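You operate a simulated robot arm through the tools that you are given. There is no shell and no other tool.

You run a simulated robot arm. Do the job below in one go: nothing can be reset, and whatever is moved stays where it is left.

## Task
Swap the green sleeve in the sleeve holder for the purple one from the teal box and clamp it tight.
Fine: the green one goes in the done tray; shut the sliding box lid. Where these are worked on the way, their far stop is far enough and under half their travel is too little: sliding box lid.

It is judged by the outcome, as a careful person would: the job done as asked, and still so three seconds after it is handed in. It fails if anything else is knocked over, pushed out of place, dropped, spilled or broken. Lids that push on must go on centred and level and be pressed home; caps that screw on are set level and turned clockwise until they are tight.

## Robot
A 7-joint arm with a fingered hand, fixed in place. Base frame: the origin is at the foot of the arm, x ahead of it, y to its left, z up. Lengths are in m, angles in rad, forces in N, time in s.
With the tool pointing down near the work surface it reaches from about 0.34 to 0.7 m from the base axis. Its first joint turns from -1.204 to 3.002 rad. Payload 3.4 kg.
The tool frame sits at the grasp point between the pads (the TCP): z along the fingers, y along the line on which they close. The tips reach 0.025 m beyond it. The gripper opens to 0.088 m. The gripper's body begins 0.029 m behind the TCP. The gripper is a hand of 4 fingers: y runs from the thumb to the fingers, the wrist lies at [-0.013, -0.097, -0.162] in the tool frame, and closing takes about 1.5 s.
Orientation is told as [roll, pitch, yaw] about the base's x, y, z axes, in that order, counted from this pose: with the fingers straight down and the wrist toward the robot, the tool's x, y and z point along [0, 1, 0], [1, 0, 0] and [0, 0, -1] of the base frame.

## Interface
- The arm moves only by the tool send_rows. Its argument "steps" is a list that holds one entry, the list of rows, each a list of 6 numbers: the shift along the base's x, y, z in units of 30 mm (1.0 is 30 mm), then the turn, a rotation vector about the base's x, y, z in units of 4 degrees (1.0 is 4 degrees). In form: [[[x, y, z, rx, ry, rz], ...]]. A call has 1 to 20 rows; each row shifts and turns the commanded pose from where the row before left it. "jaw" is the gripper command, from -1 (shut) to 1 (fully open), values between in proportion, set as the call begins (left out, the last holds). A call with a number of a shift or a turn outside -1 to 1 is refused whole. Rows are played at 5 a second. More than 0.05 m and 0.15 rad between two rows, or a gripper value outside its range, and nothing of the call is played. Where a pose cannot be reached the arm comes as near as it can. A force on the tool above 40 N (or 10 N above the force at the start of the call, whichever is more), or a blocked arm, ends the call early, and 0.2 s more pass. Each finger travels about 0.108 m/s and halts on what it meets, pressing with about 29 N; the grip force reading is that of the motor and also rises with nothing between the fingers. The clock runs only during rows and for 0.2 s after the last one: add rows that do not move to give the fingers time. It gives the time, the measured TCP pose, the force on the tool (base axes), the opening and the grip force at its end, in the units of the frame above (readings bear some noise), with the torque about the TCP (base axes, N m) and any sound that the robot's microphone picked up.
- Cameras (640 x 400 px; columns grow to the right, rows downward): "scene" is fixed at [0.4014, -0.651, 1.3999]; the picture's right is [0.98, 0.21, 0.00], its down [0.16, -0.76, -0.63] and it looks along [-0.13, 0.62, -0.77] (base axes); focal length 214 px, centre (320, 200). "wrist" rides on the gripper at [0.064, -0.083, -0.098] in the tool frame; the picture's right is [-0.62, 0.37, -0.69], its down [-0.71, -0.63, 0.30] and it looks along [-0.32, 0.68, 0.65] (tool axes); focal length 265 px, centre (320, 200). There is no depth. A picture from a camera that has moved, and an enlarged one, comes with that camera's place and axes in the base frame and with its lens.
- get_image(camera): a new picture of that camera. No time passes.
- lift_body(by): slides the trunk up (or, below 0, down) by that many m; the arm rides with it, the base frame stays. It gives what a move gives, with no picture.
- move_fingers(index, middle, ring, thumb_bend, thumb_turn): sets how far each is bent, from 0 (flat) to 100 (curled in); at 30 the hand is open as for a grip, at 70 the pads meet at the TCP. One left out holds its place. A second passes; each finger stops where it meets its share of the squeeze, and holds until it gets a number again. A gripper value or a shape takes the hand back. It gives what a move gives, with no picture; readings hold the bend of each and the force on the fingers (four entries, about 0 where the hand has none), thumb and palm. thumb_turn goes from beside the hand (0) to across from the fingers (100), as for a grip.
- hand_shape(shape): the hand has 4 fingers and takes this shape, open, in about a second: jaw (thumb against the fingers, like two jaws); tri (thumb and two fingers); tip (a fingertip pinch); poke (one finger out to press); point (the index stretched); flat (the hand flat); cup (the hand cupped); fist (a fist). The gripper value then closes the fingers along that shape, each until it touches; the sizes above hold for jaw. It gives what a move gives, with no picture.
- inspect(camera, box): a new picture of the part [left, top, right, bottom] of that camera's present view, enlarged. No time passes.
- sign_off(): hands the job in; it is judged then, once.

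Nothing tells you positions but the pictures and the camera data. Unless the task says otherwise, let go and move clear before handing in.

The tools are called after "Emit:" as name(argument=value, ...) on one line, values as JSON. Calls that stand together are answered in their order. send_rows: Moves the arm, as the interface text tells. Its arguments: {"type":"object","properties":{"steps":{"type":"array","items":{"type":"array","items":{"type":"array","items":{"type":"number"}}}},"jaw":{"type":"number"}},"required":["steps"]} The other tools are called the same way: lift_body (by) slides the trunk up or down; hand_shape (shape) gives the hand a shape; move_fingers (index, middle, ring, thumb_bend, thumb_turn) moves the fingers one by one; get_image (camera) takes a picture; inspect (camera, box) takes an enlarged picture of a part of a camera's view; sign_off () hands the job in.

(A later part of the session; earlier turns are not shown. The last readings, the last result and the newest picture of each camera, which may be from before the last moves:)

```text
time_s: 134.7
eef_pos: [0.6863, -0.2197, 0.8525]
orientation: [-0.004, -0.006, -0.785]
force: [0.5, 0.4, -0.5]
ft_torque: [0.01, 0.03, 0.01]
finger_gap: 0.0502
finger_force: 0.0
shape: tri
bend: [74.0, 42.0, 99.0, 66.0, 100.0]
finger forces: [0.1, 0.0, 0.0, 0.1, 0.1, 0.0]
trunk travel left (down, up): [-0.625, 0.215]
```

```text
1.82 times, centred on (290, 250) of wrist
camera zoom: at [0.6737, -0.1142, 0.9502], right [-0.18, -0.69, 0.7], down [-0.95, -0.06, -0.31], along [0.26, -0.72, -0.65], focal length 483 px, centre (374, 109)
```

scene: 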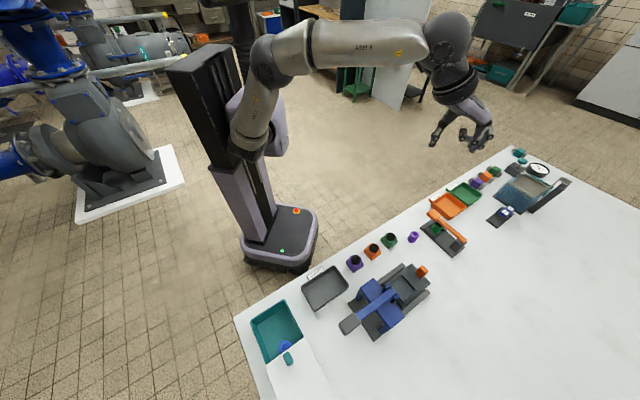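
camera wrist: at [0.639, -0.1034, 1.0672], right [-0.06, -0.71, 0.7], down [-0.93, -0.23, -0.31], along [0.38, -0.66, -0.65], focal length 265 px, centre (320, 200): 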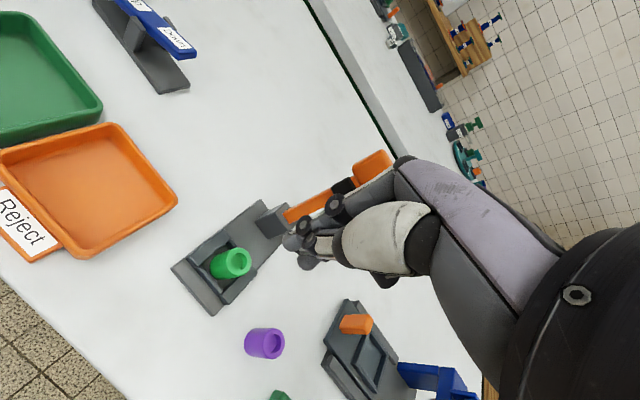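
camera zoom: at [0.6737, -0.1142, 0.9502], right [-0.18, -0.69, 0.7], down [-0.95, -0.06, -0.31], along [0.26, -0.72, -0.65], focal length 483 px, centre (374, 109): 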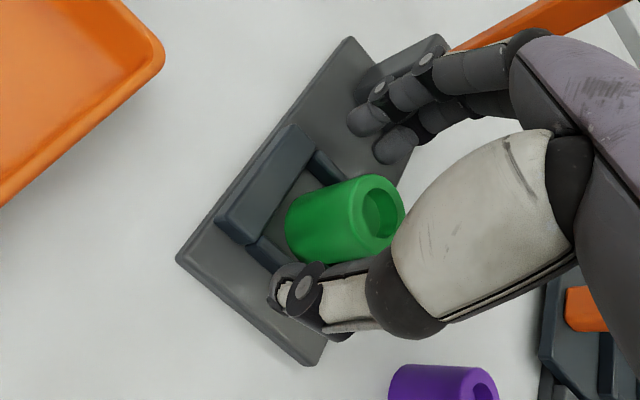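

Emit:
send_rows(steps=[[[-0.035, -0.105, 0, 0, 0, 0], [-0.035, -0.105, 0, 0, 0, 0], [0, 0, 0, 0, 0, 0]]])

Emit:
send_rows(steps=[[[0, 0, 0, 0, 0, 0], [0, 0, 0, 0, 0, 0], [0, 0, 0, 0, 0, 0], [0, 0, 0, 0, 0, 0], [0, 0, 0, 0, 0, 0]]], jaw=-0.8)

Emit:
inspect(camera="wrist", box=[180, 140, 400, 360])

```text
time_s: 135.5
eef_pos: [0.6852, -0.224, 0.8521]
orientation: [-0.005, -0.007, -0.784]
force: [-0.2, 0.2, 0.0]
ft_torque: [-0.02, 0.02, 0.0]
finger_gap: 0.0503
finger_force: 0.0
shape: tri
bend: [74.0, 42.0, 99.0, 66.0, 100.0]
finger forces: [0.0, 0.0, 0.0, 0.0, 0.1, 0.0]
trunk travel left (down, up): [-0.625, 0.215]
```

```text
time_s: 136.7
eef_pos: [0.6852, -0.2243, 0.8524]
orientation: [-0.007, -0.009, -0.785]
force: [1.0, 0.8, 0.0]
ft_torque: [0.01, 0.0, -0.01]
finger_gap: 0.0161
finger_force: 29.0
shape: tri
bend: [72.0, 58.0, 100.0, 75.0, 100.0]
finger forces: [11.0, 13.0, 0.0, 0.0, 25.8, 0.0]
trunk travel left (down, up): [-0.625, 0.215]
```

```text
1.82 times, centred on (290, 250) of wrist
camera zoom: at [0.6713, -0.1206, 0.9495], right [-0.18, -0.69, 0.7], down [-0.95, -0.06, -0.31], along [0.26, -0.72, -0.65], focal length 483 px, centre (374, 109)
```

zoom: 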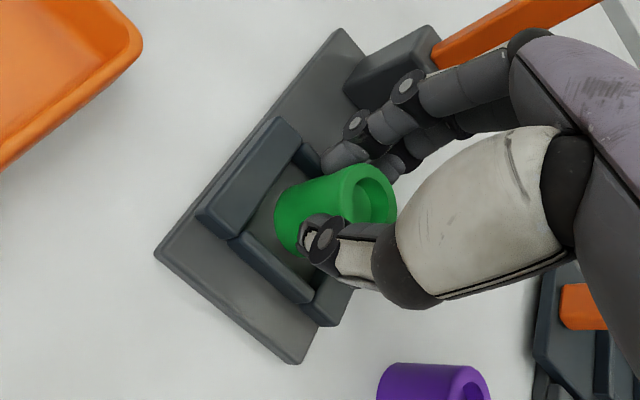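

Good three-point grip now. Lifting the green sleeve straight up out of the holder.

Emit:
send_rows(steps=[[[0, 0, 0.2, 0, 0, 0], [0, 0, 0.3, 0, 0, 0], [0, 0, 0.4, 0, 0, 0], [0, 0, 0.4, 0, 0, 0], [0, 0, 0.5, 0, 0, 0], [0, 0, 0.5, 0, 0, 0], [0, 0, 0.5, 0, 0, 0], [0, 0, 0.5, 0, 0, 0], [0, 0, 0, 0, 0, 0]]])

Emit:
inspect(camera="scene", box=[390, 140, 490, 260])

Emit:
get_image(camera="wrist")

```text
time_s: 138.7
eef_pos: [0.6845, -0.2253, 0.9524]
orientation: [-0.005, -0.009, -0.784]
force: [0.1, 0.4, -1.0]
ft_torque: [-0.01, -0.02, 0.01]
finger_gap: 0.016
finger_force: 29.6
shape: tri
bend: [72.0, 58.0, 100.0, 75.0, 100.0]
finger forces: [11.2, 13.2, 0.1, 0.0, 25.7, 0.0]
trunk travel left (down, up): [-0.625, 0.215]
```

```text
3.33 times, centred on (440, 200) of scene
camera zoom: at [0.4014, -0.651, 1.3999], right [0.98, 0.21, 0.0], down [0.16, -0.76, -0.63], along [-0.13, 0.62, -0.77], focal length 715 px, centre (-80, 200)
```

zoom: 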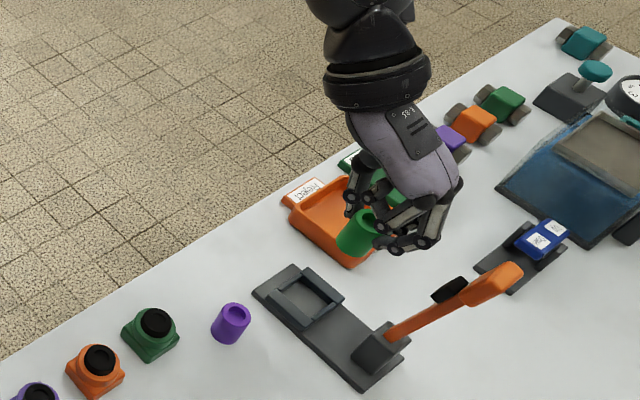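

```text
taken
camera wrist: at [0.671, -0.1209, 1.0493], right [-0.18, -0.69, 0.7], down [-0.95, -0.06, -0.31], along [0.26, -0.72, -0.65], focal length 265 px, centre (320, 200)
```

wrist: 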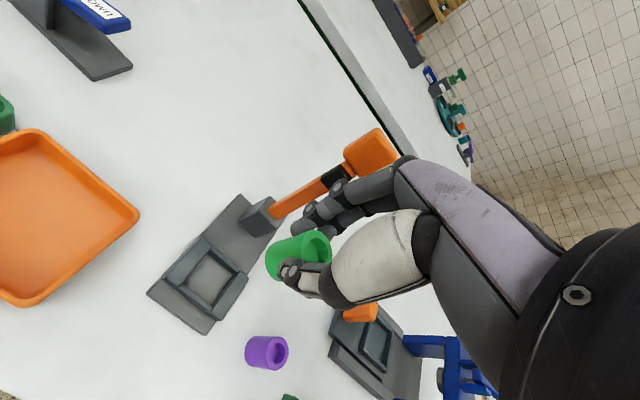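

The pocket is empty and the green sleeve is in hand. Carrying it back toward the robot side, then along to the Done tray.

Emit:
send_rows(steps=[[[-0.6, 0.5, 0.1, 0, 0, 0], [-0.7, 0.5, 0.1, 0, 0, 0], [-0.7, 0.5, 0, 0, 0, 0], [-0.7, 0.5, 0, 0, 0, 0], [-0.7, -0.6, 0, 0, 0, 0], [-0.7, -0.7, 0, 0, 0, 0], [-0.7, -0.7, 0, 0, 0, 0], [-0.7, -0.7, 0, 0, 0, 0], [0, 0, 0, 0, 0, 0]]])

Emit:
get_image(camera="scene")

```text
time_s: 140.7
eef_pos: [0.5178, -0.2445, 0.9577]
orientation: [-0.006, -0.008, -0.783]
force: [0.3, 0.1, -0.3]
ft_torque: [0.0, 0.02, 0.01]
finger_gap: 0.0162
finger_force: 29.1
shape: tri
bend: [72.0, 58.0, 100.0, 75.0, 100.0]
finger forces: [11.6, 13.5, 0.0, 0.0, 25.6, 0.0]
trunk travel left (down, up): [-0.625, 0.215]
```

```text
taken
```

scene: 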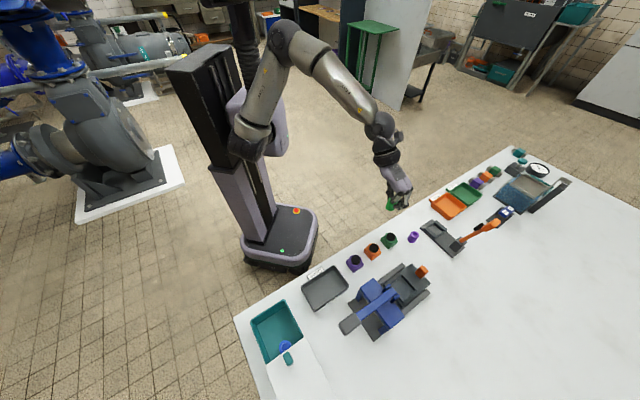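

Emit:
send_rows(steps=[[[-0.7, -0.7, 0, 0, 0, 0], [-0.7, -0.8, 0, 0, 0, 0], [-0.7, -0.8, 0, 0, 0, 0], [-0.7, -0.8, 0, 0, 0, 0], [-0.7, -0.8, 0, 0, 0, 0], [-0.5, -0.9, 0, 0, 0, 0], [-0.3, -0.9, 0, 0, 0, 0], [0, 0, 0, 0, 0, 0]]])

Emit:
get_image(camera="scene")

Emit:
get_image(camera="wrist")

```text
time_s: 142.5
eef_pos: [0.3903, -0.4138, 0.9555]
orientation: [-0.005, -0.011, -0.782]
force: [0.4, -0.2, -0.9]
ft_torque: [-0.01, -0.02, -0.02]
finger_gap: 0.0157
finger_force: 28.9
shape: tri
bend: [72.0, 58.0, 100.0, 75.0, 100.0]
finger forces: [11.8, 13.6, 0.1, 0.0, 25.6, 0.1]
trunk travel left (down, up): [-0.625, 0.215]
```

```text
taken
```

scene: 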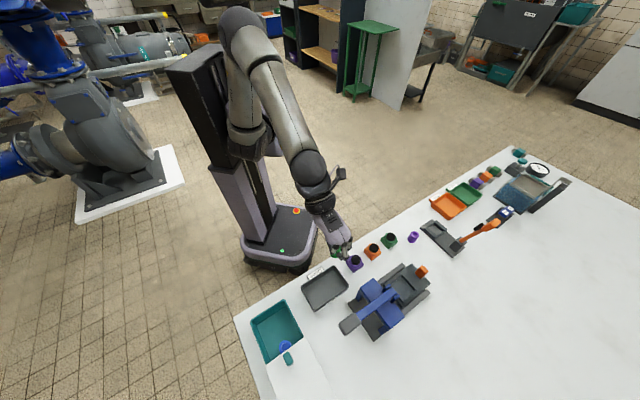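

```text
taken
camera wrist: at [0.3766, -0.3099, 1.0539], right [-0.18, -0.69, 0.7], down [-0.95, -0.06, -0.31], along [0.26, -0.72, -0.65], focal length 265 px, centre (320, 200)
```

wrist: 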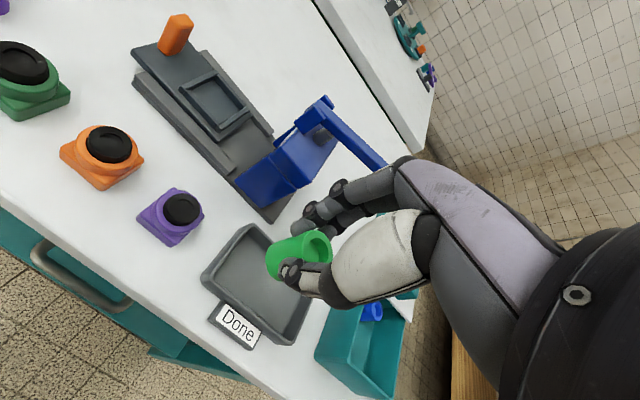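

The Done tray is just ahead, centred at about (0.375, -0.473), with a shallow rim at z ≈ 0.82. I'll move over it and lower the sleeve.

Emit:
send_rows(steps=[[[-0.13, -0.6, 0, 0, 0, 0], [-0.13, -0.6, 0, 0, 0, 0], [-0.13, -0.6, 0, 0, 0, 0], [0, 0, -0.4, 0, 0, 0], [0, 0, -0.5, 0, 0, 0], [0, 0, -0.5, 0, 0, 0], [0, 0, -0.5, 0, 0, 0], [0, 0, -0.4, 0, 0, 0], [0, 0, 0, 0, 0, 0]]])

Emit:
get_image(camera="wrist")

Emit:
inspect(camera="scene", box=[280, 230, 400, 340])

```text
time_s: 144.5
eef_pos: [0.3793, -0.4702, 0.887]
orientation: [-0.006, -0.009, -0.783]
force: [0.4, 0.1, -0.7]
ft_torque: [-0.03, -0.01, 0.01]
finger_gap: 0.0158
finger_force: 28.6
shape: tri
bend: [72.0, 58.0, 100.0, 75.0, 100.0]
finger forces: [11.7, 13.6, 0.0, 0.1, 25.4, 0.1]
trunk travel left (down, up): [-0.625, 0.215]
```

```text
taken
camera wrist: at [0.3651, -0.3659, 0.985], right [-0.18, -0.69, 0.7], down [-0.95, -0.06, -0.31], along [0.26, -0.72, -0.65], focal length 265 px, centre (320, 200)
```

wrist: 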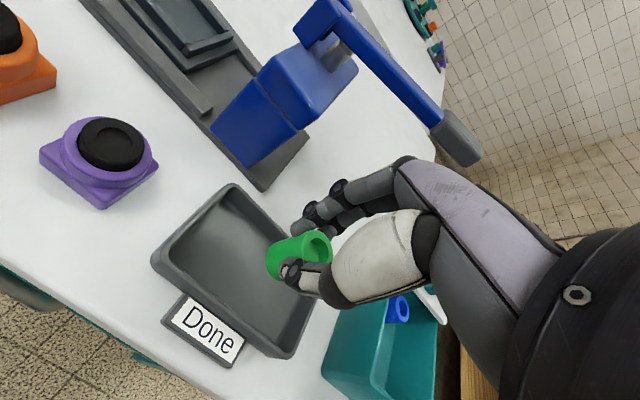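

```text
3.64 times, centred on (340, 285) of scene
camera zoom: at [0.4014, -0.651, 1.3999], right [0.98, 0.21, 0.0], down [0.16, -0.76, -0.63], along [-0.13, 0.62, -0.77], focal length 780 px, centre (247, -109)
```

zoom: 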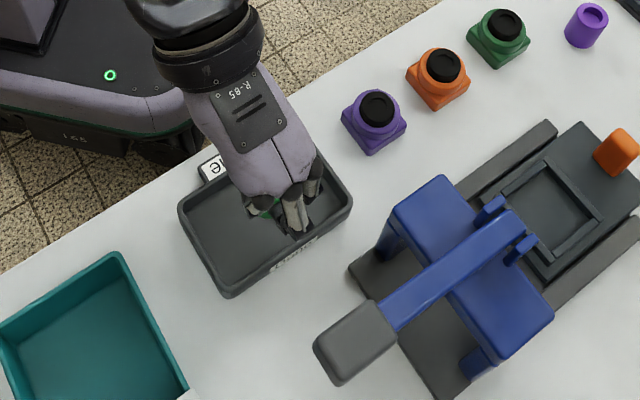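

Emit:
send_rows(steps=[[[-0.1, 0.1, 0, 0, 0, 0], [0, 0, -0.3, 0, 0, 0], [0, 0, -0.3, 0, 0, 0], [0, 0, -0.3, 0, 0, 0], [0, 0, 0, 0, 0, 0]]])

Emit:
send_rows(steps=[[[0, 0, -0.1, 0, 0, 0], [0, 0, -0.1, 0, 0, 0], [0, 0, 0, 0, 0, 0]]])

Emit:
inspect(camera="wrist", box=[120, 150, 380, 390])

```text
time_s: 145.7
eef_pos: [0.3771, -0.4674, 0.8613]
orientation: [-0.006, -0.01, -0.784]
force: [0.3, 0.7, 0.0]
ft_torque: [0.03, 0.0, 0.04]
finger_gap: 0.0159
finger_force: 29.2
shape: tri
bend: [72.0, 58.0, 100.0, 75.0, 100.0]
finger forces: [11.7, 13.6, 0.0, 0.0, 25.5, 0.0]
trunk travel left (down, up): [-0.625, 0.215]
```

```text
time_s: 146.5
eef_pos: [0.3761, -0.4681, 0.8548]
orientation: [-0.006, -0.009, -0.783]
force: [0.1, 0.3, -0.5]
ft_torque: [-0.02, -0.01, 0.01]
finger_gap: 0.0162
finger_force: 29.3
shape: tri
bend: [72.0, 58.0, 100.0, 75.0, 100.0]
finger forces: [11.8, 13.7, 0.0, 0.0, 25.5, 0.0]
trunk travel left (down, up): [-0.625, 0.215]
```

```text
1.67 times, centred on (250, 270) of wrist
camera zoom: at [0.3621, -0.3632, 0.9529], right [-0.18, -0.69, 0.7], down [-0.95, -0.06, -0.31], along [0.26, -0.72, -0.65], focal length 442 px, centre (437, 83)
```

zoom: 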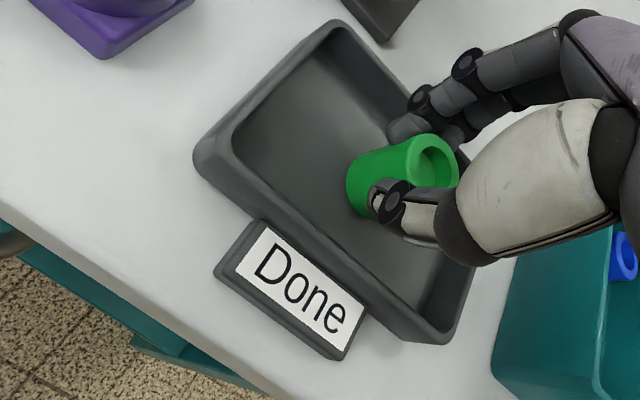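

Emit:
send_rows(steps=[[[0, 0, -0.08, 0, 0, 0], [0, 0, -0.08, 0, 0, 0], [0, 0, 0, 0, 0, 0]]])

Emit:
send_rows(steps=[[[0, 0, -0.07, 0, 0, 0], [0, 0, 0, 0, 0, 0]]])

```text
time_s: 147.3
eef_pos: [0.3766, -0.4669, 0.8491]
orientation: [-0.004, -0.009, -0.783]
force: [-0.3, 0.7, 0.2]
ft_torque: [-0.01, -0.03, -0.01]
finger_gap: 0.016
finger_force: 29.3
shape: tri
bend: [72.0, 58.0, 100.0, 75.0, 100.0]
finger forces: [11.7, 13.6, 0.1, 0.0, 25.6, 0.0]
trunk travel left (down, up): [-0.625, 0.215]
```

```text
time_s: 147.9
eef_pos: [0.3762, -0.4669, 0.8477]
orientation: [-0.004, -0.008, -0.784]
force: [-0.5, 0.3, 0.1]
ft_torque: [-0.01, -0.01, 0.02]
finger_gap: 0.0159
finger_force: 29.0
shape: tri
bend: [72.0, 58.0, 100.0, 75.0, 100.0]
finger forces: [11.8, 13.6, 0.0, 0.0, 25.6, 0.1]
trunk travel left (down, up): [-0.625, 0.215]
```

Emit:
send_rows(steps=[[[0, 0, -0.07, 0, 0, 0], [0, 0, 0, 0, 0, 0]]])

Emit:
send_rows(steps=[[[0, 0, -0.06, 0, 0, 0], [0, 0, 0, 0, 0, 0]]])

```text
time_s: 148.5
eef_pos: [0.3753, -0.467, 0.8465]
orientation: [-0.006, -0.01, -0.784]
force: [-0.8, -1.3, 4.8]
ft_torque: [-0.02, -0.02, -0.02]
finger_gap: 0.0161
finger_force: 28.5
shape: tri
bend: [72.0, 58.0, 100.0, 75.0, 100.0]
finger forces: [12.0, 14.2, 0.0, 0.1, 26.2, 0.0]
trunk travel left (down, up): [-0.625, 0.215]
```

```text
time_s: 149.1
eef_pos: [0.3754, -0.4663, 0.8457]
orientation: [-0.006, -0.013, -0.783]
force: [0.1, -0.1, 11.7]
ft_torque: [-0.07, -0.02, 0.01]
finger_gap: 0.0164
finger_force: 29.2
shape: tri
bend: [72.0, 58.0, 100.0, 75.0, 100.0]
finger forces: [12.5, 15.4, 0.0, 0.0, 27.9, 0.0]
trunk travel left (down, up): [-0.625, 0.215]
```

The sleeve is resting on the tray floor. Opening just enough to release, then lifting straight up.

Emit:
send_rows(steps=[[[0, 0, 0.05, 0, 0, 0], [0, 0, 0, 0, 0, 0], [0, 0, 0, 0, 0, 0], [0, 0, 0, 0, 0, 0]]], jaw=-0.05)

Emit:
inspect(camera="wrist", box=[120, 150, 380, 390])

```text
time_s: 150.1
eef_pos: [0.3763, -0.4674, 0.8452]
orientation: [-0.004, -0.009, -0.784]
force: [1.2, -0.6, -0.2]
ft_torque: [-0.03, -0.04, 0.01]
finger_gap: 0.0397
finger_force: 0.1
shape: tri
bend: [74.0, 46.0, 99.0, 72.0, 100.0]
finger forces: [0.1, 0.0, 0.0, 0.0, 1.1, 0.0]
trunk travel left (down, up): [-0.625, 0.215]
```

```text
1.67 times, centred on (250, 270) of wrist
camera zoom: at [0.3625, -0.3635, 0.9438], right [-0.18, -0.69, 0.7], down [-0.95, -0.06, -0.31], along [0.26, -0.72, -0.65], focal length 442 px, centre (437, 83)
```

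zoom: 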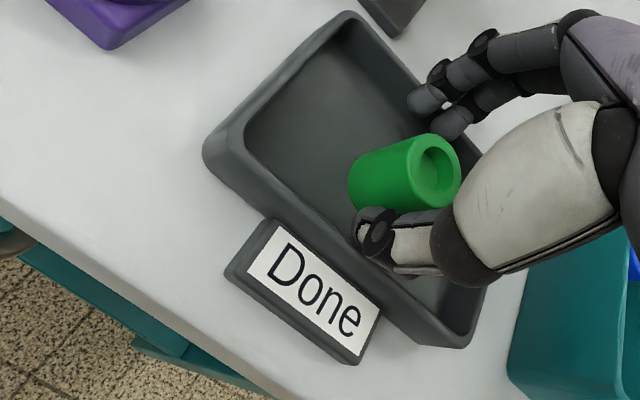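

Emit:
send_rows(steps=[[[0.01, -0.01, 0.2, 0, 0, 0], [0, 0, 0.3, 0, 0, 0], [0, 0, 0.5, 0, 0, 0], [0, 0, 0.6, 0, 0, 0], [0, 0, 0.7, 0, 0, 0], [-0.2, 0.2, 0.7, 0, 0, 0], [-0.3, 0.3, 0.4, 0, 0, 0], [0, 0, 0, 0, 0, 0]]])

Emit:
get_image(camera="wrist")

Emit:
inspect(camera="scene", box=[230, 230, 400, 400])

```text
time_s: 151.9
eef_pos: [0.3611, -0.4541, 0.9488]
orientation: [-0.005, -0.008, -0.784]
force: [-0.1, 0.0, -0.3]
ft_torque: [0.0, -0.01, 0.03]
finger_gap: 0.0416
finger_force: 0.0
shape: tri
bend: [74.0, 46.0, 99.0, 71.0, 100.0]
finger forces: [0.0, 0.0, 0.0, 0.0, 0.0, 0.0]
trunk travel left (down, up): [-0.625, 0.215]
```

```text
taken
camera wrist: at [0.3465, -0.35, 1.047], right [-0.18, -0.69, 0.7], down [-0.95, -0.06, -0.31], along [0.26, -0.72, -0.65], focal length 265 px, centre (320, 200)
```

wrist: 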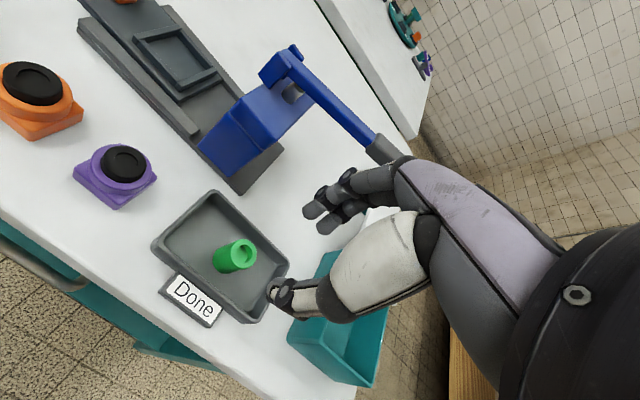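

```text
2.35 times, centred on (315, 315) of scene
camera zoom: at [0.4014, -0.651, 1.3999], right [0.98, 0.21, 0.0], down [0.16, -0.76, -0.63], along [-0.13, 0.62, -0.77], focal length 505 px, centre (332, -71)
```

zoom: 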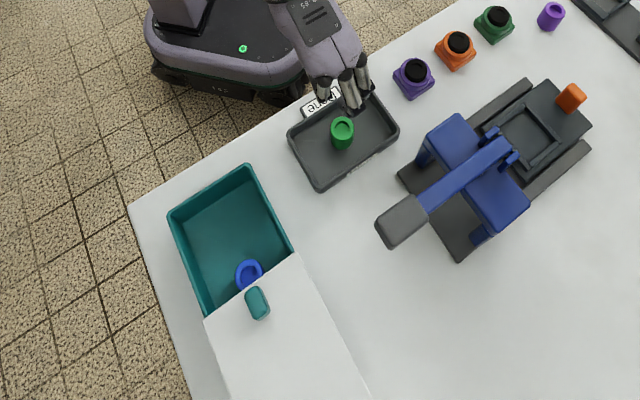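

The green sleeve stands in the Done tray and nothing else moved. While I'm here I'll shut the box lid: go over its knob (now at about (0.333, -0.637)), cage it and draw it back toward the robot.

Emit:
send_rows(steps=[[[-0.5, -0.5, 0.1, 0, 0, -0.9], [-0.5, -0.6, 0.1, 0, 0, -0.9], [-0.5, -0.6, 0, 0, 0, -0.9], [-0.2, -0.7, 0, 0, 0, -0.9], [0, -0.8, 0, 0, 0, 0], [0.2, -0.8, 0, 0, 0, 0], [0.2, -0.8, 0, 0, 0, 0], [0, 0, 0, 0, 0, 0]]], jaw=0.5)

Emit:
get_image(camera="wrist")

Emit:
inspect(camera="scene", box=[230, 230, 400, 400])

```text
time_s: 153.7
eef_pos: [0.3221, -0.5961, 0.9549]
orientation: [-0.004, -0.008, -1.035]
force: [0.1, 0.3, 0.2]
ft_torque: [0.01, 0.02, 0.0]
finger_gap: 0.0658
finger_force: 0.0
shape: tri
bend: [27.0, 36.0, 99.0, 54.0, 99.0]
finger forces: [0.0, 0.0, 0.0, 0.0, 0.0, 0.0]
trunk travel left (down, up): [-0.625, 0.215]
```

```text
taken
camera wrist: at [0.3342, -0.4921, 1.0527], right [-0.34, -0.63, 0.7], down [-0.94, 0.17, -0.31], along [0.07, -0.76, -0.65], focal length 265 px, centre (320, 200)
```

wrist: 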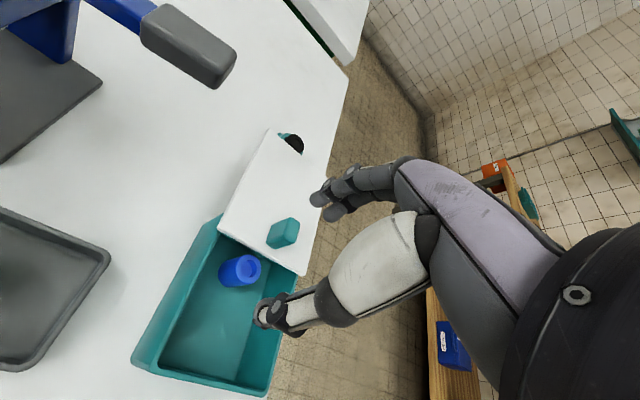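

```text
2.35 times, centred on (315, 315) of scene
camera zoom: at [0.4014, -0.651, 1.3999], right [0.98, 0.21, 0.0], down [0.16, -0.76, -0.63], along [-0.13, 0.62, -0.77], focal length 505 px, centre (332, -71)
```

zoom: 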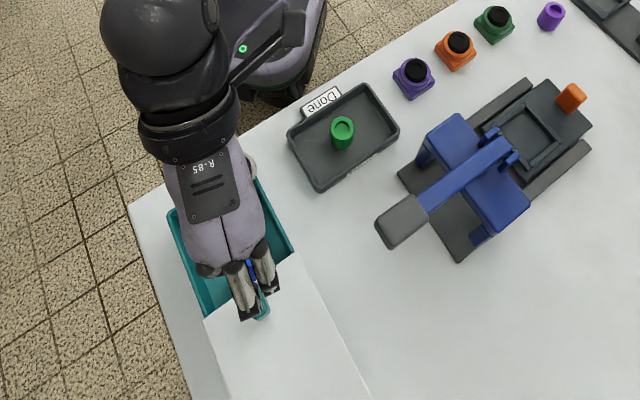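

Emit:
send_rows(steps=[[[0.2, -0.7, 0, 0, 0, 0], [0.26, -0.8, 0, 0, 0, 0], [0, 0, -0.5, 0, 0, 0], [0, 0, -0.5, 0, 0, 0], [0, 0, -0.5, 0, 0, 0], [0, 0, -0.4, 0, 0, 0], [0, 0, 0, 0, 0, 0]]])

Emit:
inspect(camera="wrist", box=[160, 130, 400, 370])

Emit:
inspect(camera="scene", box=[230, 270, 350, 390])

```text
time_s: 155.3
eef_pos: [0.3353, -0.6422, 0.8956]
orientation: [-0.006, -0.009, -1.034]
force: [-0.1, -0.3, 0.8]
ft_torque: [0.03, 0.01, 0.01]
finger_gap: 0.0658
finger_force: 0.2
shape: tri
bend: [27.0, 36.0, 99.0, 54.0, 99.0]
finger forces: [0.1, 0.1, 0.1, 0.0, 0.0, 0.0]
trunk travel left (down, up): [-0.625, 0.215]
```

```text
1.67 times, centred on (280, 250) of wrist
camera zoom: at [0.3483, -0.5384, 0.9942], right [-0.35, -0.63, 0.7], down [-0.94, 0.17, -0.31], along [0.07, -0.76, -0.65], focal length 442 px, centre (387, 117)
```

zoom: 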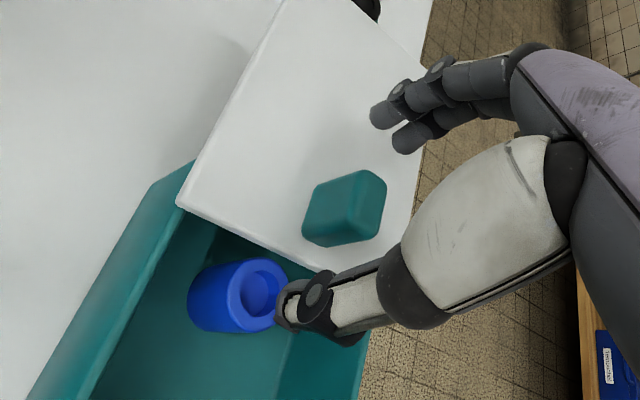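

```text
3.33 times, centred on (290, 330) of scene
camera zoom: at [0.4014, -0.651, 1.3999], right [0.98, 0.21, 0.0], down [0.16, -0.76, -0.63], along [-0.13, 0.62, -0.77], focal length 715 px, centre (420, -233)
```

zoom: 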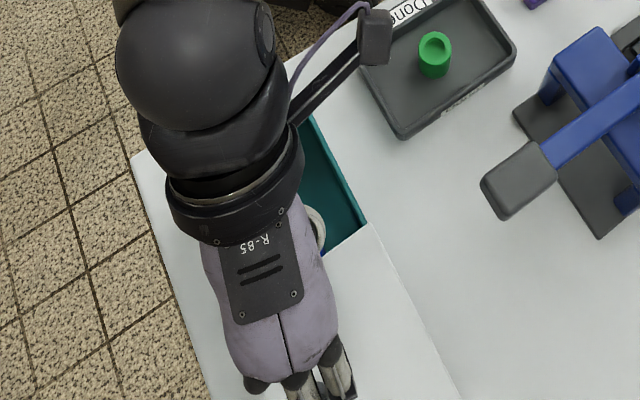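

Emit:
send_rows(steps=[[[0, 0, -0.2, 0, 0, 0], [0, 0, 0, 0, 0, 0], [0, 0, 0, 0, 0, 0], [0, 0, 0, 0, 0, 0]]], jaw=-0.15)

Emit:
inspect(camera="wrist", box=[160, 130, 400, 370])

```text
time_s: 156.3
eef_pos: [0.3363, -0.6425, 0.891]
orientation: [-0.006, -0.009, -1.034]
force: [-1.2, 0.2, -0.2]
ft_torque: [0.0, -0.03, -0.01]
finger_gap: 0.0378
finger_force: 0.0
shape: tri
bend: [74.0, 48.0, 99.0, 72.0, 100.0]
finger forces: [0.1, 0.1, 0.0, 0.0, 0.0, 0.0]
trunk travel left (down, up): [-0.625, 0.215]
```

```text
1.67 times, centred on (280, 250) of wrist
camera zoom: at [0.3487, -0.5383, 0.9885], right [-0.34, -0.63, 0.7], down [-0.94, 0.17, -0.31], along [0.07, -0.76, -0.65], focal length 442 px, centre (387, 117)
```

zoom: 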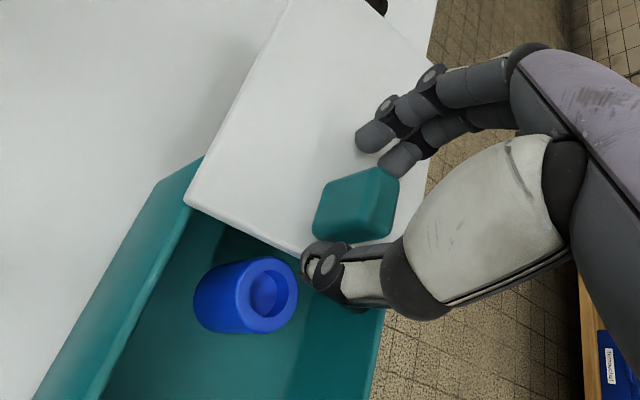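

The knob is caged. Drawing the lid back toward the robot.

Emit:
send_rows(steps=[[[-0.25, 0.25, -0.05, 0, 0, 0], [-0.25, 0.25, 0, 0, 0, 0], [-0.25, 0.25, 0, 0, 0, 0], [-0.25, 0.25, 0, 0, 0, 0], [-0.25, 0.25, 0, 0, 0, 0], [-0.25, 0.25, 0, 0, 0, 0], [0, 0, 0, 0, 0, 0]]])

Emit:
inspect(camera="wrist", box=[160, 130, 400, 370])

Emit:
inspect(camera="scene", box=[230, 270, 350, 390])

```text
time_s: 157.9
eef_pos: [0.2917, -0.5975, 0.89]
orientation: [-0.006, -0.01, -1.034]
force: [0.9, 1.0, -0.1]
ft_torque: [-0.01, -0.05, 0.0]
finger_gap: 0.0381
finger_force: 0.1
shape: tri
bend: [74.0, 48.0, 99.0, 72.0, 100.0]
finger forces: [0.2, 0.1, 0.0, 0.0, 0.0, 0.1]
trunk travel left (down, up): [-0.625, 0.215]
```

```text
1.67 times, centred on (280, 250) of wrist
camera zoom: at [0.3042, -0.4931, 0.9872], right [-0.34, -0.63, 0.7], down [-0.94, 0.17, -0.31], along [0.07, -0.76, -0.65], focal length 442 px, centre (387, 117)
```

zoom: 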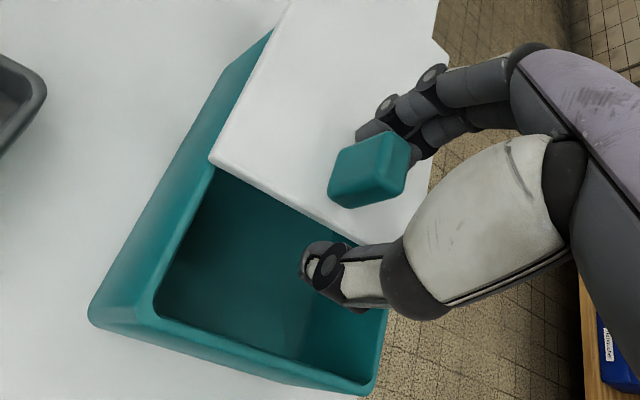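

```text
3.33 times, centred on (290, 330) of scene
camera zoom: at [0.4014, -0.651, 1.3999], right [0.98, 0.21, 0.0], down [0.16, -0.76, -0.63], along [-0.13, 0.62, -0.77], focal length 715 px, centre (420, -233)
```

zoom: 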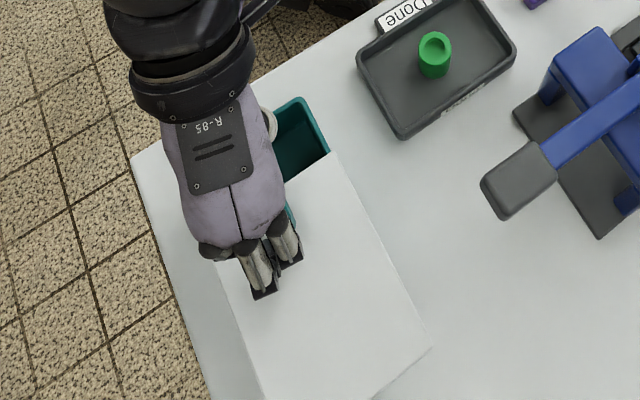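

Emit:
send_rows(steps=[[[-0.25, 0.25, 0, 0, 0, 0], [-0.25, 0.25, 0, 0, 0, 0], [-0.25, 0.25, 0, 0, 0, 0], [0, 0, 0, 0, 0, 0]]])

Emit:
send_rows(steps=[[[-0.08, 0.08, 0, 0, 0, 0], [-0.08, 0.08, 0, 0, 0, 0], [0, 0, 0, 0, 0, 0]]])

Emit:
inspect(camera="wrist", box=[160, 130, 400, 370])

Emit:
inspect(camera="scene", box=[210, 270, 330, 390])

```text
time_s: 158.9
eef_pos: [0.2683, -0.5755, 0.8883]
orientation: [-0.005, -0.009, -1.035]
force: [0.4, -0.3, 1.0]
ft_torque: [0.02, 0.0, 0.01]
finger_gap: 0.0378
finger_force: 0.1
shape: tri
bend: [74.0, 48.0, 99.0, 72.0, 100.0]
finger forces: [0.2, 0.0, 0.0, 0.0, 0.0, 0.1]
trunk travel left (down, up): [-0.625, 0.215]
```

```text
time_s: 159.7
eef_pos: [0.2632, -0.5695, 0.8887]
orientation: [-0.005, -0.01, -1.036]
force: [0.4, -0.9, -0.1]
ft_torque: [0.0, 0.03, 0.02]
finger_gap: 0.0381
finger_force: 0.0
shape: tri
bend: [74.0, 48.0, 99.0, 72.0, 100.0]
finger forces: [0.5, 0.1, 0.1, 0.0, 0.1, 0.1]
trunk travel left (down, up): [-0.625, 0.215]
```

```text
1.67 times, centred on (280, 250) of wrist
camera zoom: at [0.2765, -0.4656, 0.9865], right [-0.34, -0.63, 0.7], down [-0.94, 0.17, -0.31], along [0.07, -0.76, -0.65], focal length 442 px, centre (387, 117)
```

zoom: 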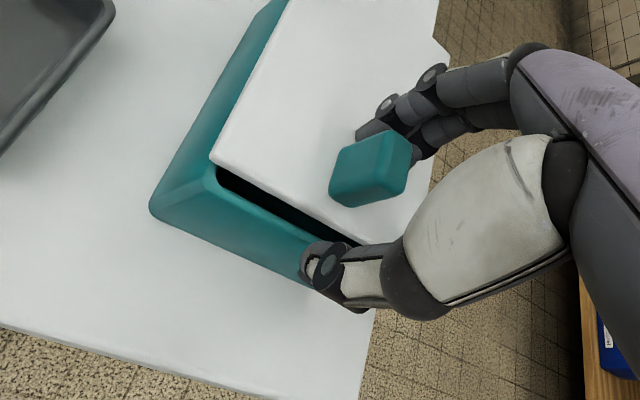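

```text
3.33 times, centred on (270, 330) of scene
camera zoom: at [0.4014, -0.651, 1.3999], right [0.98, 0.21, 0.0], down [0.16, -0.76, -0.63], along [-0.13, 0.62, -0.77], focal length 715 px, centre (487, -233)
```

zoom: 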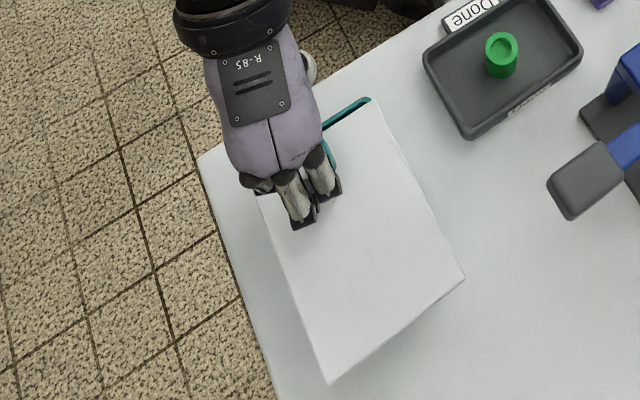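

Almost shut; about 8–10 mm left. Continuing gently.

Emit:
send_rows(steps=[[[-0.08, 0.08, 0, 0, 0, 0], [-0.08, 0.08, 0, 0, 0, 0], [0, 0, 0, 0, 0, 0]]])

Emit:
send_rows(steps=[[[-0.06, 0.06, 0, 0, 0, 0], [0, 0, 0, 0, 0, 0]]])

Emit:
inspect(camera="wrist", box=[160, 130, 400, 370])

Emit:
inspect(camera="scene", box=[210, 270, 330, 390])

```text
time_s: 160.5
eef_pos: [0.2584, -0.5649, 0.8901]
orientation: [-0.005, -0.009, -1.034]
force: [0.5, 0.3, 1.2]
ft_torque: [-0.03, -0.01, -0.02]
finger_gap: 0.0384
finger_force: 0.0
shape: tri
bend: [74.0, 48.0, 99.0, 72.0, 100.0]
finger forces: [0.5, 0.0, 0.0, 0.0, 0.0, 0.1]
trunk travel left (down, up): [-0.625, 0.215]
```

```text
time_s: 161.1
eef_pos: [0.2568, -0.5634, 0.8872]
orientation: [-0.005, -0.008, -1.034]
force: [1.0, 0.1, -0.3]
ft_torque: [0.01, 0.02, 0.01]
finger_gap: 0.038
finger_force: 0.1
shape: tri
bend: [74.0, 48.0, 99.0, 72.0, 100.0]
finger forces: [0.4, 0.0, 0.0, 0.1, 0.0, 0.0]
trunk travel left (down, up): [-0.625, 0.215]
```

```text
1.67 times, centred on (280, 250) of wrist
camera zoom: at [0.2701, -0.4591, 0.9868], right [-0.34, -0.63, 0.7], down [-0.94, 0.17, -0.31], along [0.07, -0.76, -0.65], focal length 442 px, centre (387, 117)
```

zoom: 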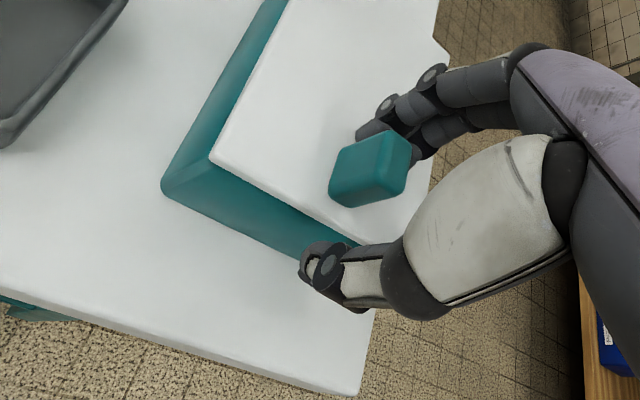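

```text
3.33 times, centred on (270, 330) of scene
camera zoom: at [0.4014, -0.651, 1.3999], right [0.98, 0.21, 0.0], down [0.16, -0.76, -0.63], along [-0.13, 0.62, -0.77], focal length 715 px, centre (487, -233)
```

zoom: 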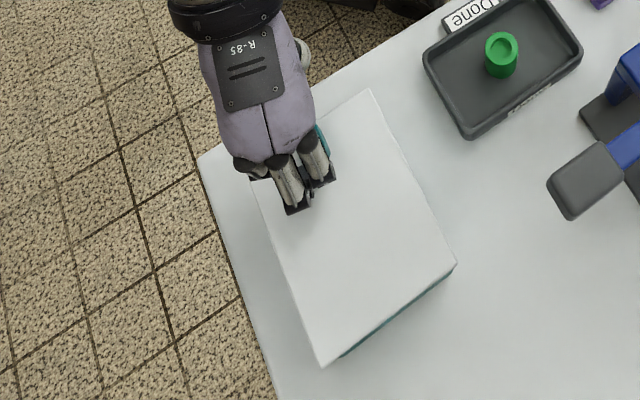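

The lid corners match the original closed position. A last small pull to confirm it's at its stop.

Emit:
send_rows(steps=[[[-0.05, 0.05, 0, 0, 0, 0], [-0.03, 0.03, 0, 0, 0, 0], [0, 0, 0, 0, 0, 0]]])

Emit:
inspect(camera="scene", box=[210, 270, 330, 390])

```text
time_s: 161.9
eef_pos: [0.2536, -0.5612, 0.8896]
orientation: [-0.005, -0.008, -1.035]
force: [1.6, -1.1, -0.3]
ft_torque: [0.0, 0.0, 0.0]
finger_gap: 0.0389
finger_force: 0.1
shape: tri
bend: [74.0, 48.0, 99.0, 72.0, 100.0]
finger forces: [1.9, 0.0, 0.0, 0.1, 0.1, 0.1]
trunk travel left (down, up): [-0.625, 0.215]
```

```text
3.33 times, centred on (270, 330) of scene
camera zoom: at [0.4014, -0.651, 1.3999], right [0.98, 0.21, 0.0], down [0.16, -0.76, -0.63], along [-0.13, 0.62, -0.77], focal length 715 px, centre (487, -233)
```

zoom: 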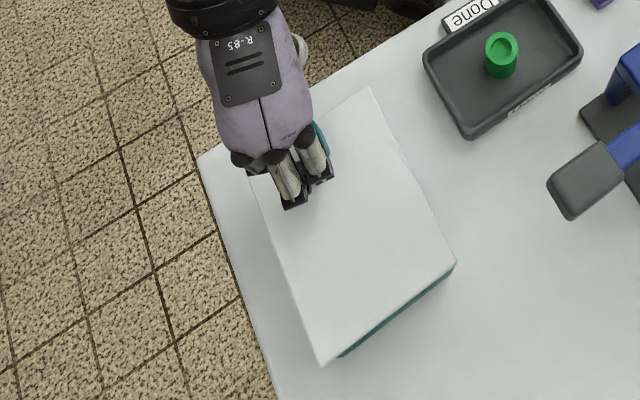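

The lid is shut against its stop (2 N). I'll free the fingers from the knob and lift straight up.

Emit:
send_rows(steps=[[[0.1, -0.1, 0, 0, 0, 0], [0, 0, 0, 0, 0, 0], [0, 0, 0, 0, 0, 0]]], jaw=0.1)

Emit:
send_rows(steps=[[[0, 0, 0.3, 0, 0, 0], [0, 0, 0.6, 0, 0, 0], [0, 0, 0.8, 0, 0, 0], [0, 0, 0.8, 0, 0, 0], [0, 0, 0, 0, 0, 0]]])

Emit:
inspect(camera="scene", box=[210, 270, 330, 390])

Emit:
inspect(camera="wrist", box=[100, 80, 400, 380])

```text
time_s: 162.7
eef_pos: [0.2582, -0.5635, 0.8885]
orientation: [-0.006, -0.007, -1.036]
force: [-0.4, 0.2, 0.2]
ft_torque: [0.01, 0.03, -0.02]
finger_gap: 0.0478
finger_force: 0.0
shape: tri
bend: [74.0, 43.0, 99.0, 67.0, 100.0]
finger forces: [0.0, 0.1, 0.0, 0.0, 0.0, 0.1]
trunk travel left (down, up): [-0.625, 0.215]
```

```text
time_s: 163.9
eef_pos: [0.2606, -0.563, 0.9645]
orientation: [-0.007, -0.009, -1.035]
force: [-0.4, -0.4, 0.2]
ft_torque: [-0.04, 0.02, -0.01]
finger_gap: 0.048
finger_force: 0.1
shape: tri
bend: [74.0, 43.0, 99.0, 67.0, 100.0]
finger forces: [0.1, 0.1, 0.0, 0.0, 0.0, 0.0]
trunk travel left (down, up): [-0.625, 0.215]
```

```text
3.33 times, centred on (270, 330) of scene
camera zoom: at [0.4014, -0.651, 1.3999], right [0.98, 0.21, 0.0], down [0.16, -0.76, -0.63], along [-0.13, 0.62, -0.77], focal length 715 px, centre (487, -233)
```

zoom: 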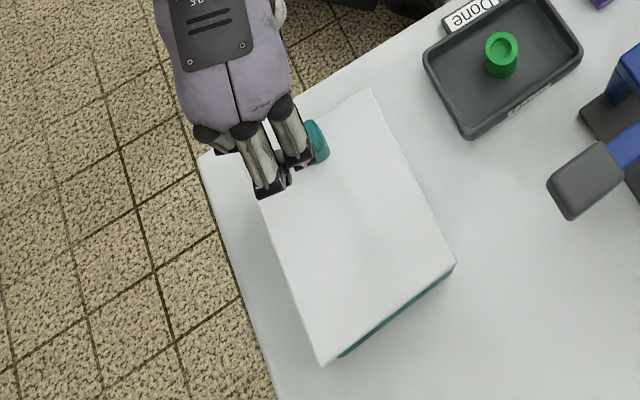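

```text
1.33 times, centred on (250, 230) of wrist
camera zoom: at [0.2716, -0.4592, 1.0625], right [-0.34, -0.63, 0.7], down [-0.94, 0.17, -0.31], along [0.07, -0.76, -0.65], focal length 354 px, centre (413, 160)
```

zoom: 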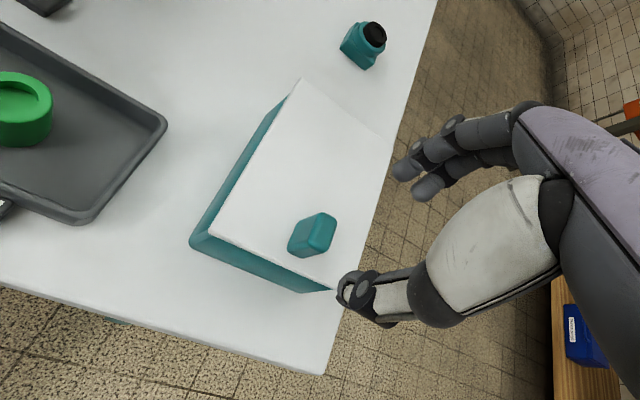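

The box is shut with everything in place. Now I'll travel back along the bench to fetch the purple sleeve.

Emit:
send_rows(steps=[[[0.2, 0.8, 0, 0, 0, 0.7], [0.27, 0.88, 0, 0, 0, 0.7], [0.27, 0.88, 0, 0, 0, 0.7], [0.27, 0.88, 0, 0, 0, 0.7], [0.3, 0.88, 0, 0, 0, 0.7], [0.75, 0.58, 0, 0, 0, 0], [0.75, 0.58, 0, 0, 0, 0], [0.75, 0.58, 0, 0, 0, 0], [0.75, 0.58, 0, 0, 0, 0], [0.8, 0.77, 0, 0, 0, 0], [0.87, 0.77, 0, 0, 0, 0], [0.87, 0.77, 0, 0, 0, 0], [0.87, 0.77, 0, 0, 0, 0], [0, 0, 0, 0, 0, 0]]])

Emit:
get_image(camera="wrist")

Emit:
get_image(camera="scene")

```text
time_s: 166.9
eef_pos: [0.4895, -0.2753, 0.9621]
orientation: [0.006, 0.003, -0.8]
force: [0.1, -0.4, -0.1]
ft_torque: [0.03, -0.04, -0.03]
finger_gap: 0.048
finger_force: 0.1
shape: tri
bend: [74.0, 43.0, 99.0, 67.0, 100.0]
finger forces: [0.0, 0.0, 0.1, 0.0, 0.0, 0.0]
trunk travel left (down, up): [-0.625, 0.215]
```

```text
taken
camera wrist: at [0.4774, -0.1725, 1.0627], right [-0.19, -0.7, 0.69], down [-0.95, -0.04, -0.31], along [0.25, -0.71, -0.66], focal length 265 px, centre (320, 200)
```

wrist: 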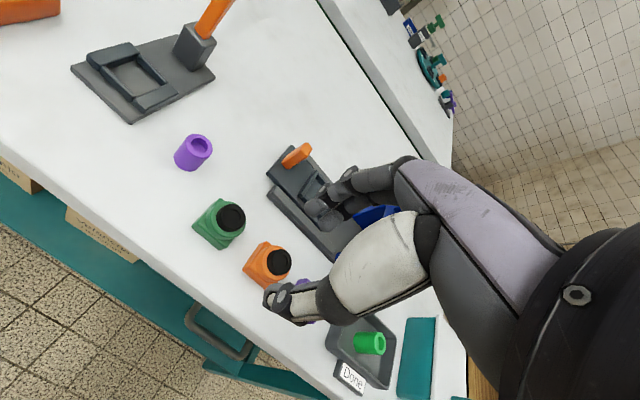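

```text
taken
```

scene: 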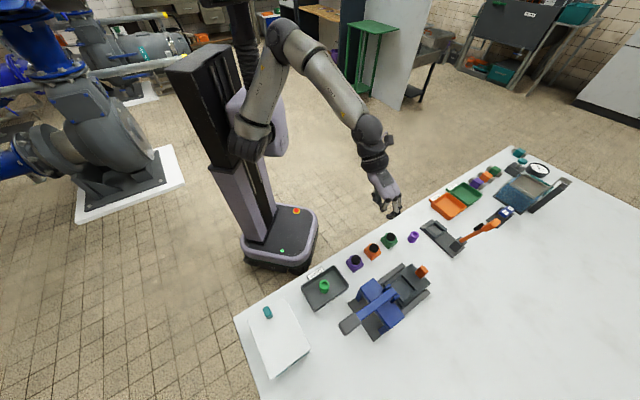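

The purple sleeve is at about (0.610, -0.268). Moving above it.

Emit:
send_rows(steps=[[[0.8, 0.07, 0, 0, 0, 0], [0.85, 0.07, 0, 0, 0, 0], [0.85, 0.07, 0, 0, 0, 0], [0.85, 0.07, -0.2, 0, 0, 0], [0.75, 0.07, -0.3, 0, 0, 0.2], [0, 0, -0.4, 0, 0, 0], [0, 0, 0, 0, 0, 0]]], jaw=0.15)

Emit:
inspect(camera="wrist", box=[160, 120, 400, 370])

Emit:
inspect(camera="scene", box=[370, 160, 480, 270])

```text
time_s: 168.5
eef_pos: [0.614, -0.2604, 0.936]
orientation: [-0.007, -0.008, -0.778]
force: [0.7, 0.6, -0.2]
ft_torque: [0.02, -0.02, -0.02]
finger_gap: 0.05
finger_force: 0.1
shape: tri
bend: [74.0, 42.0, 99.0, 66.0, 100.0]
finger forces: [0.1, 0.1, 0.1, 0.1, 0.0, 0.1]
trunk travel left (down, up): [-0.625, 0.215]
```

```text
1.60 times, centred on (280, 245) of wrist
camera zoom: at [0.5994, -0.1572, 1.0346], right [-0.17, -0.69, 0.7], down [-0.95, -0.07, -0.31], along [0.26, -0.72, -0.65], focal length 425 px, centre (384, 128)
```

zoom: 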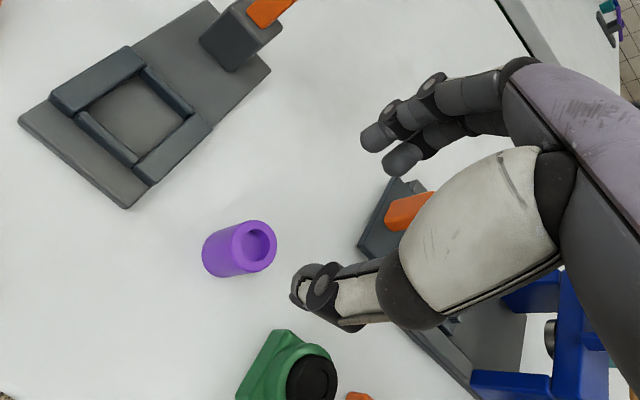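

```text
3.64 times, centred on (425, 215) of scene
camera zoom: at [0.4014, -0.651, 1.3999], right [0.98, 0.21, 0.0], down [0.16, -0.76, -0.63], along [-0.13, 0.62, -0.77], focal length 780 px, centre (-62, 146)
```

zoom: 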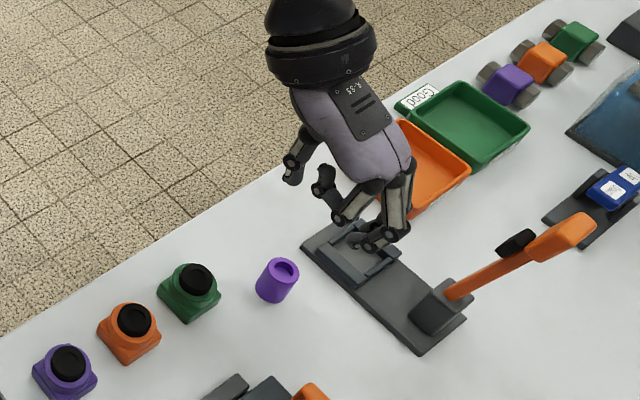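

Emit:
send_rows(steps=[[[-0.07, -0.07, -0.3, 0, 0, 0], [0, 0, -0.4, 0, 0, 0], [0, 0, -0.4, 0, 0, 0], [0, 0, -0.4, 0, 0, 0], [0, 0, -0.4, 0, 0, 0], [0, 0, 0, 0, 0, 0]]])

Emit:
inspect(camera="wrist", box=[180, 140, 400, 360])

```text
time_s: 169.9
eef_pos: [0.6105, -0.2638, 0.8808]
orientation: [-0.005, -0.009, -0.775]
force: [0.3, -0.4, 0.2]
ft_torque: [0.0, 0.04, 0.02]
finger_gap: 0.05
finger_force: 0.0
shape: tri
bend: [74.0, 42.0, 99.0, 66.0, 100.0]
finger forces: [0.0, 0.0, 0.1, 0.1, 0.0, 0.0]
trunk travel left (down, up): [-0.625, 0.215]
```

```text
1.82 times, centred on (290, 250) of wrist
camera zoom: at [0.5958, -0.1592, 0.9783], right [-0.17, -0.69, 0.7], down [-0.95, -0.07, -0.31], along [0.26, -0.72, -0.65], focal length 483 px, centre (374, 109)
```

zoom: 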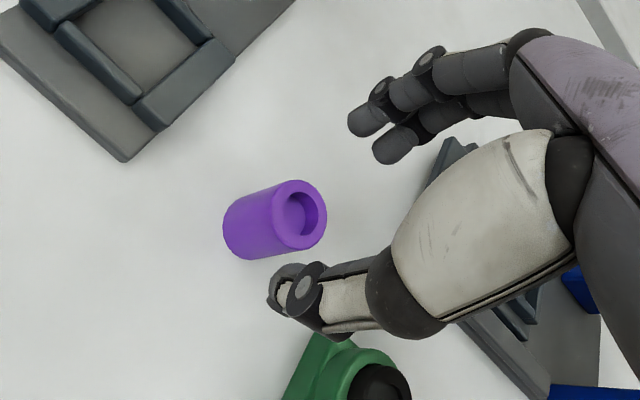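

Emit:
send_rows(steps=[[[0.02, 0.02, -0.4, 0, 0, 0], [0.02, 0.02, -0.4, 0, 0, 0], [0, 0, -0.35, 0, 0, 0], [0, 0, 0, 0, 0, 0]]])

Emit:
send_rows(steps=[[[0, 0, 0, 0, 0, 0], [0, 0, 0, 0, 0, 0], [0, 0, 0, 0, 0, 0], [0, 0, 0, 0, 0, 0], [0, 0, 0, 0, 0, 0]]], jaw=-0.8)

Emit:
inspect(camera="wrist", box=[180, 140, 400, 360])

```text
time_s: 170.9
eef_pos: [0.6119, -0.2631, 0.846]
orientation: [-0.005, -0.009, -0.778]
force: [-0.3, -1.1, 0.5]
ft_torque: [-0.01, -0.04, 0.0]
finger_gap: 0.0503
finger_force: 0.0
shape: tri
bend: [74.0, 42.0, 99.0, 66.0, 100.0]
finger forces: [0.0, 0.0, 0.0, 0.0, 0.1, 0.1]
trunk travel left (down, up): [-0.625, 0.215]
```

```text
time_s: 172.1
eef_pos: [0.6128, -0.2631, 0.8471]
orientation: [-0.005, -0.009, -0.776]
force: [0.0, 0.6, -0.3]
ft_torque: [0.01, -0.02, 0.0]
finger_gap: 0.0151
finger_force: 28.7
shape: tri
bend: [72.0, 58.0, 100.0, 75.0, 100.0]
finger forces: [9.7, 16.7, 0.0, 0.1, 24.3, 0.0]
trunk travel left (down, up): [-0.625, 0.215]
```

```text
1.82 times, centred on (290, 250) of wrist
camera zoom: at [0.5973, -0.1583, 0.9442], right [-0.17, -0.69, 0.7], down [-0.95, -0.07, -0.31], along [0.26, -0.72, -0.65], focal length 483 px, centre (374, 109)
```

zoom: 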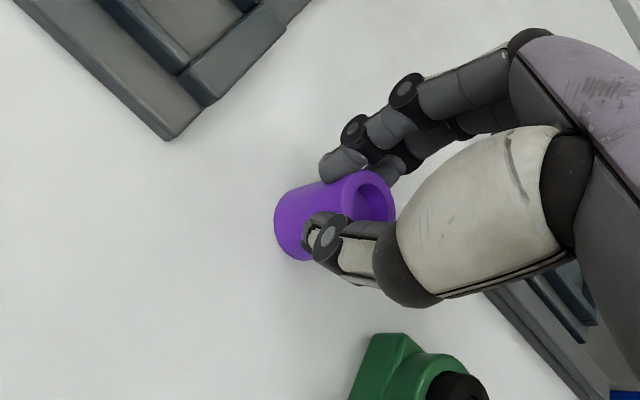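

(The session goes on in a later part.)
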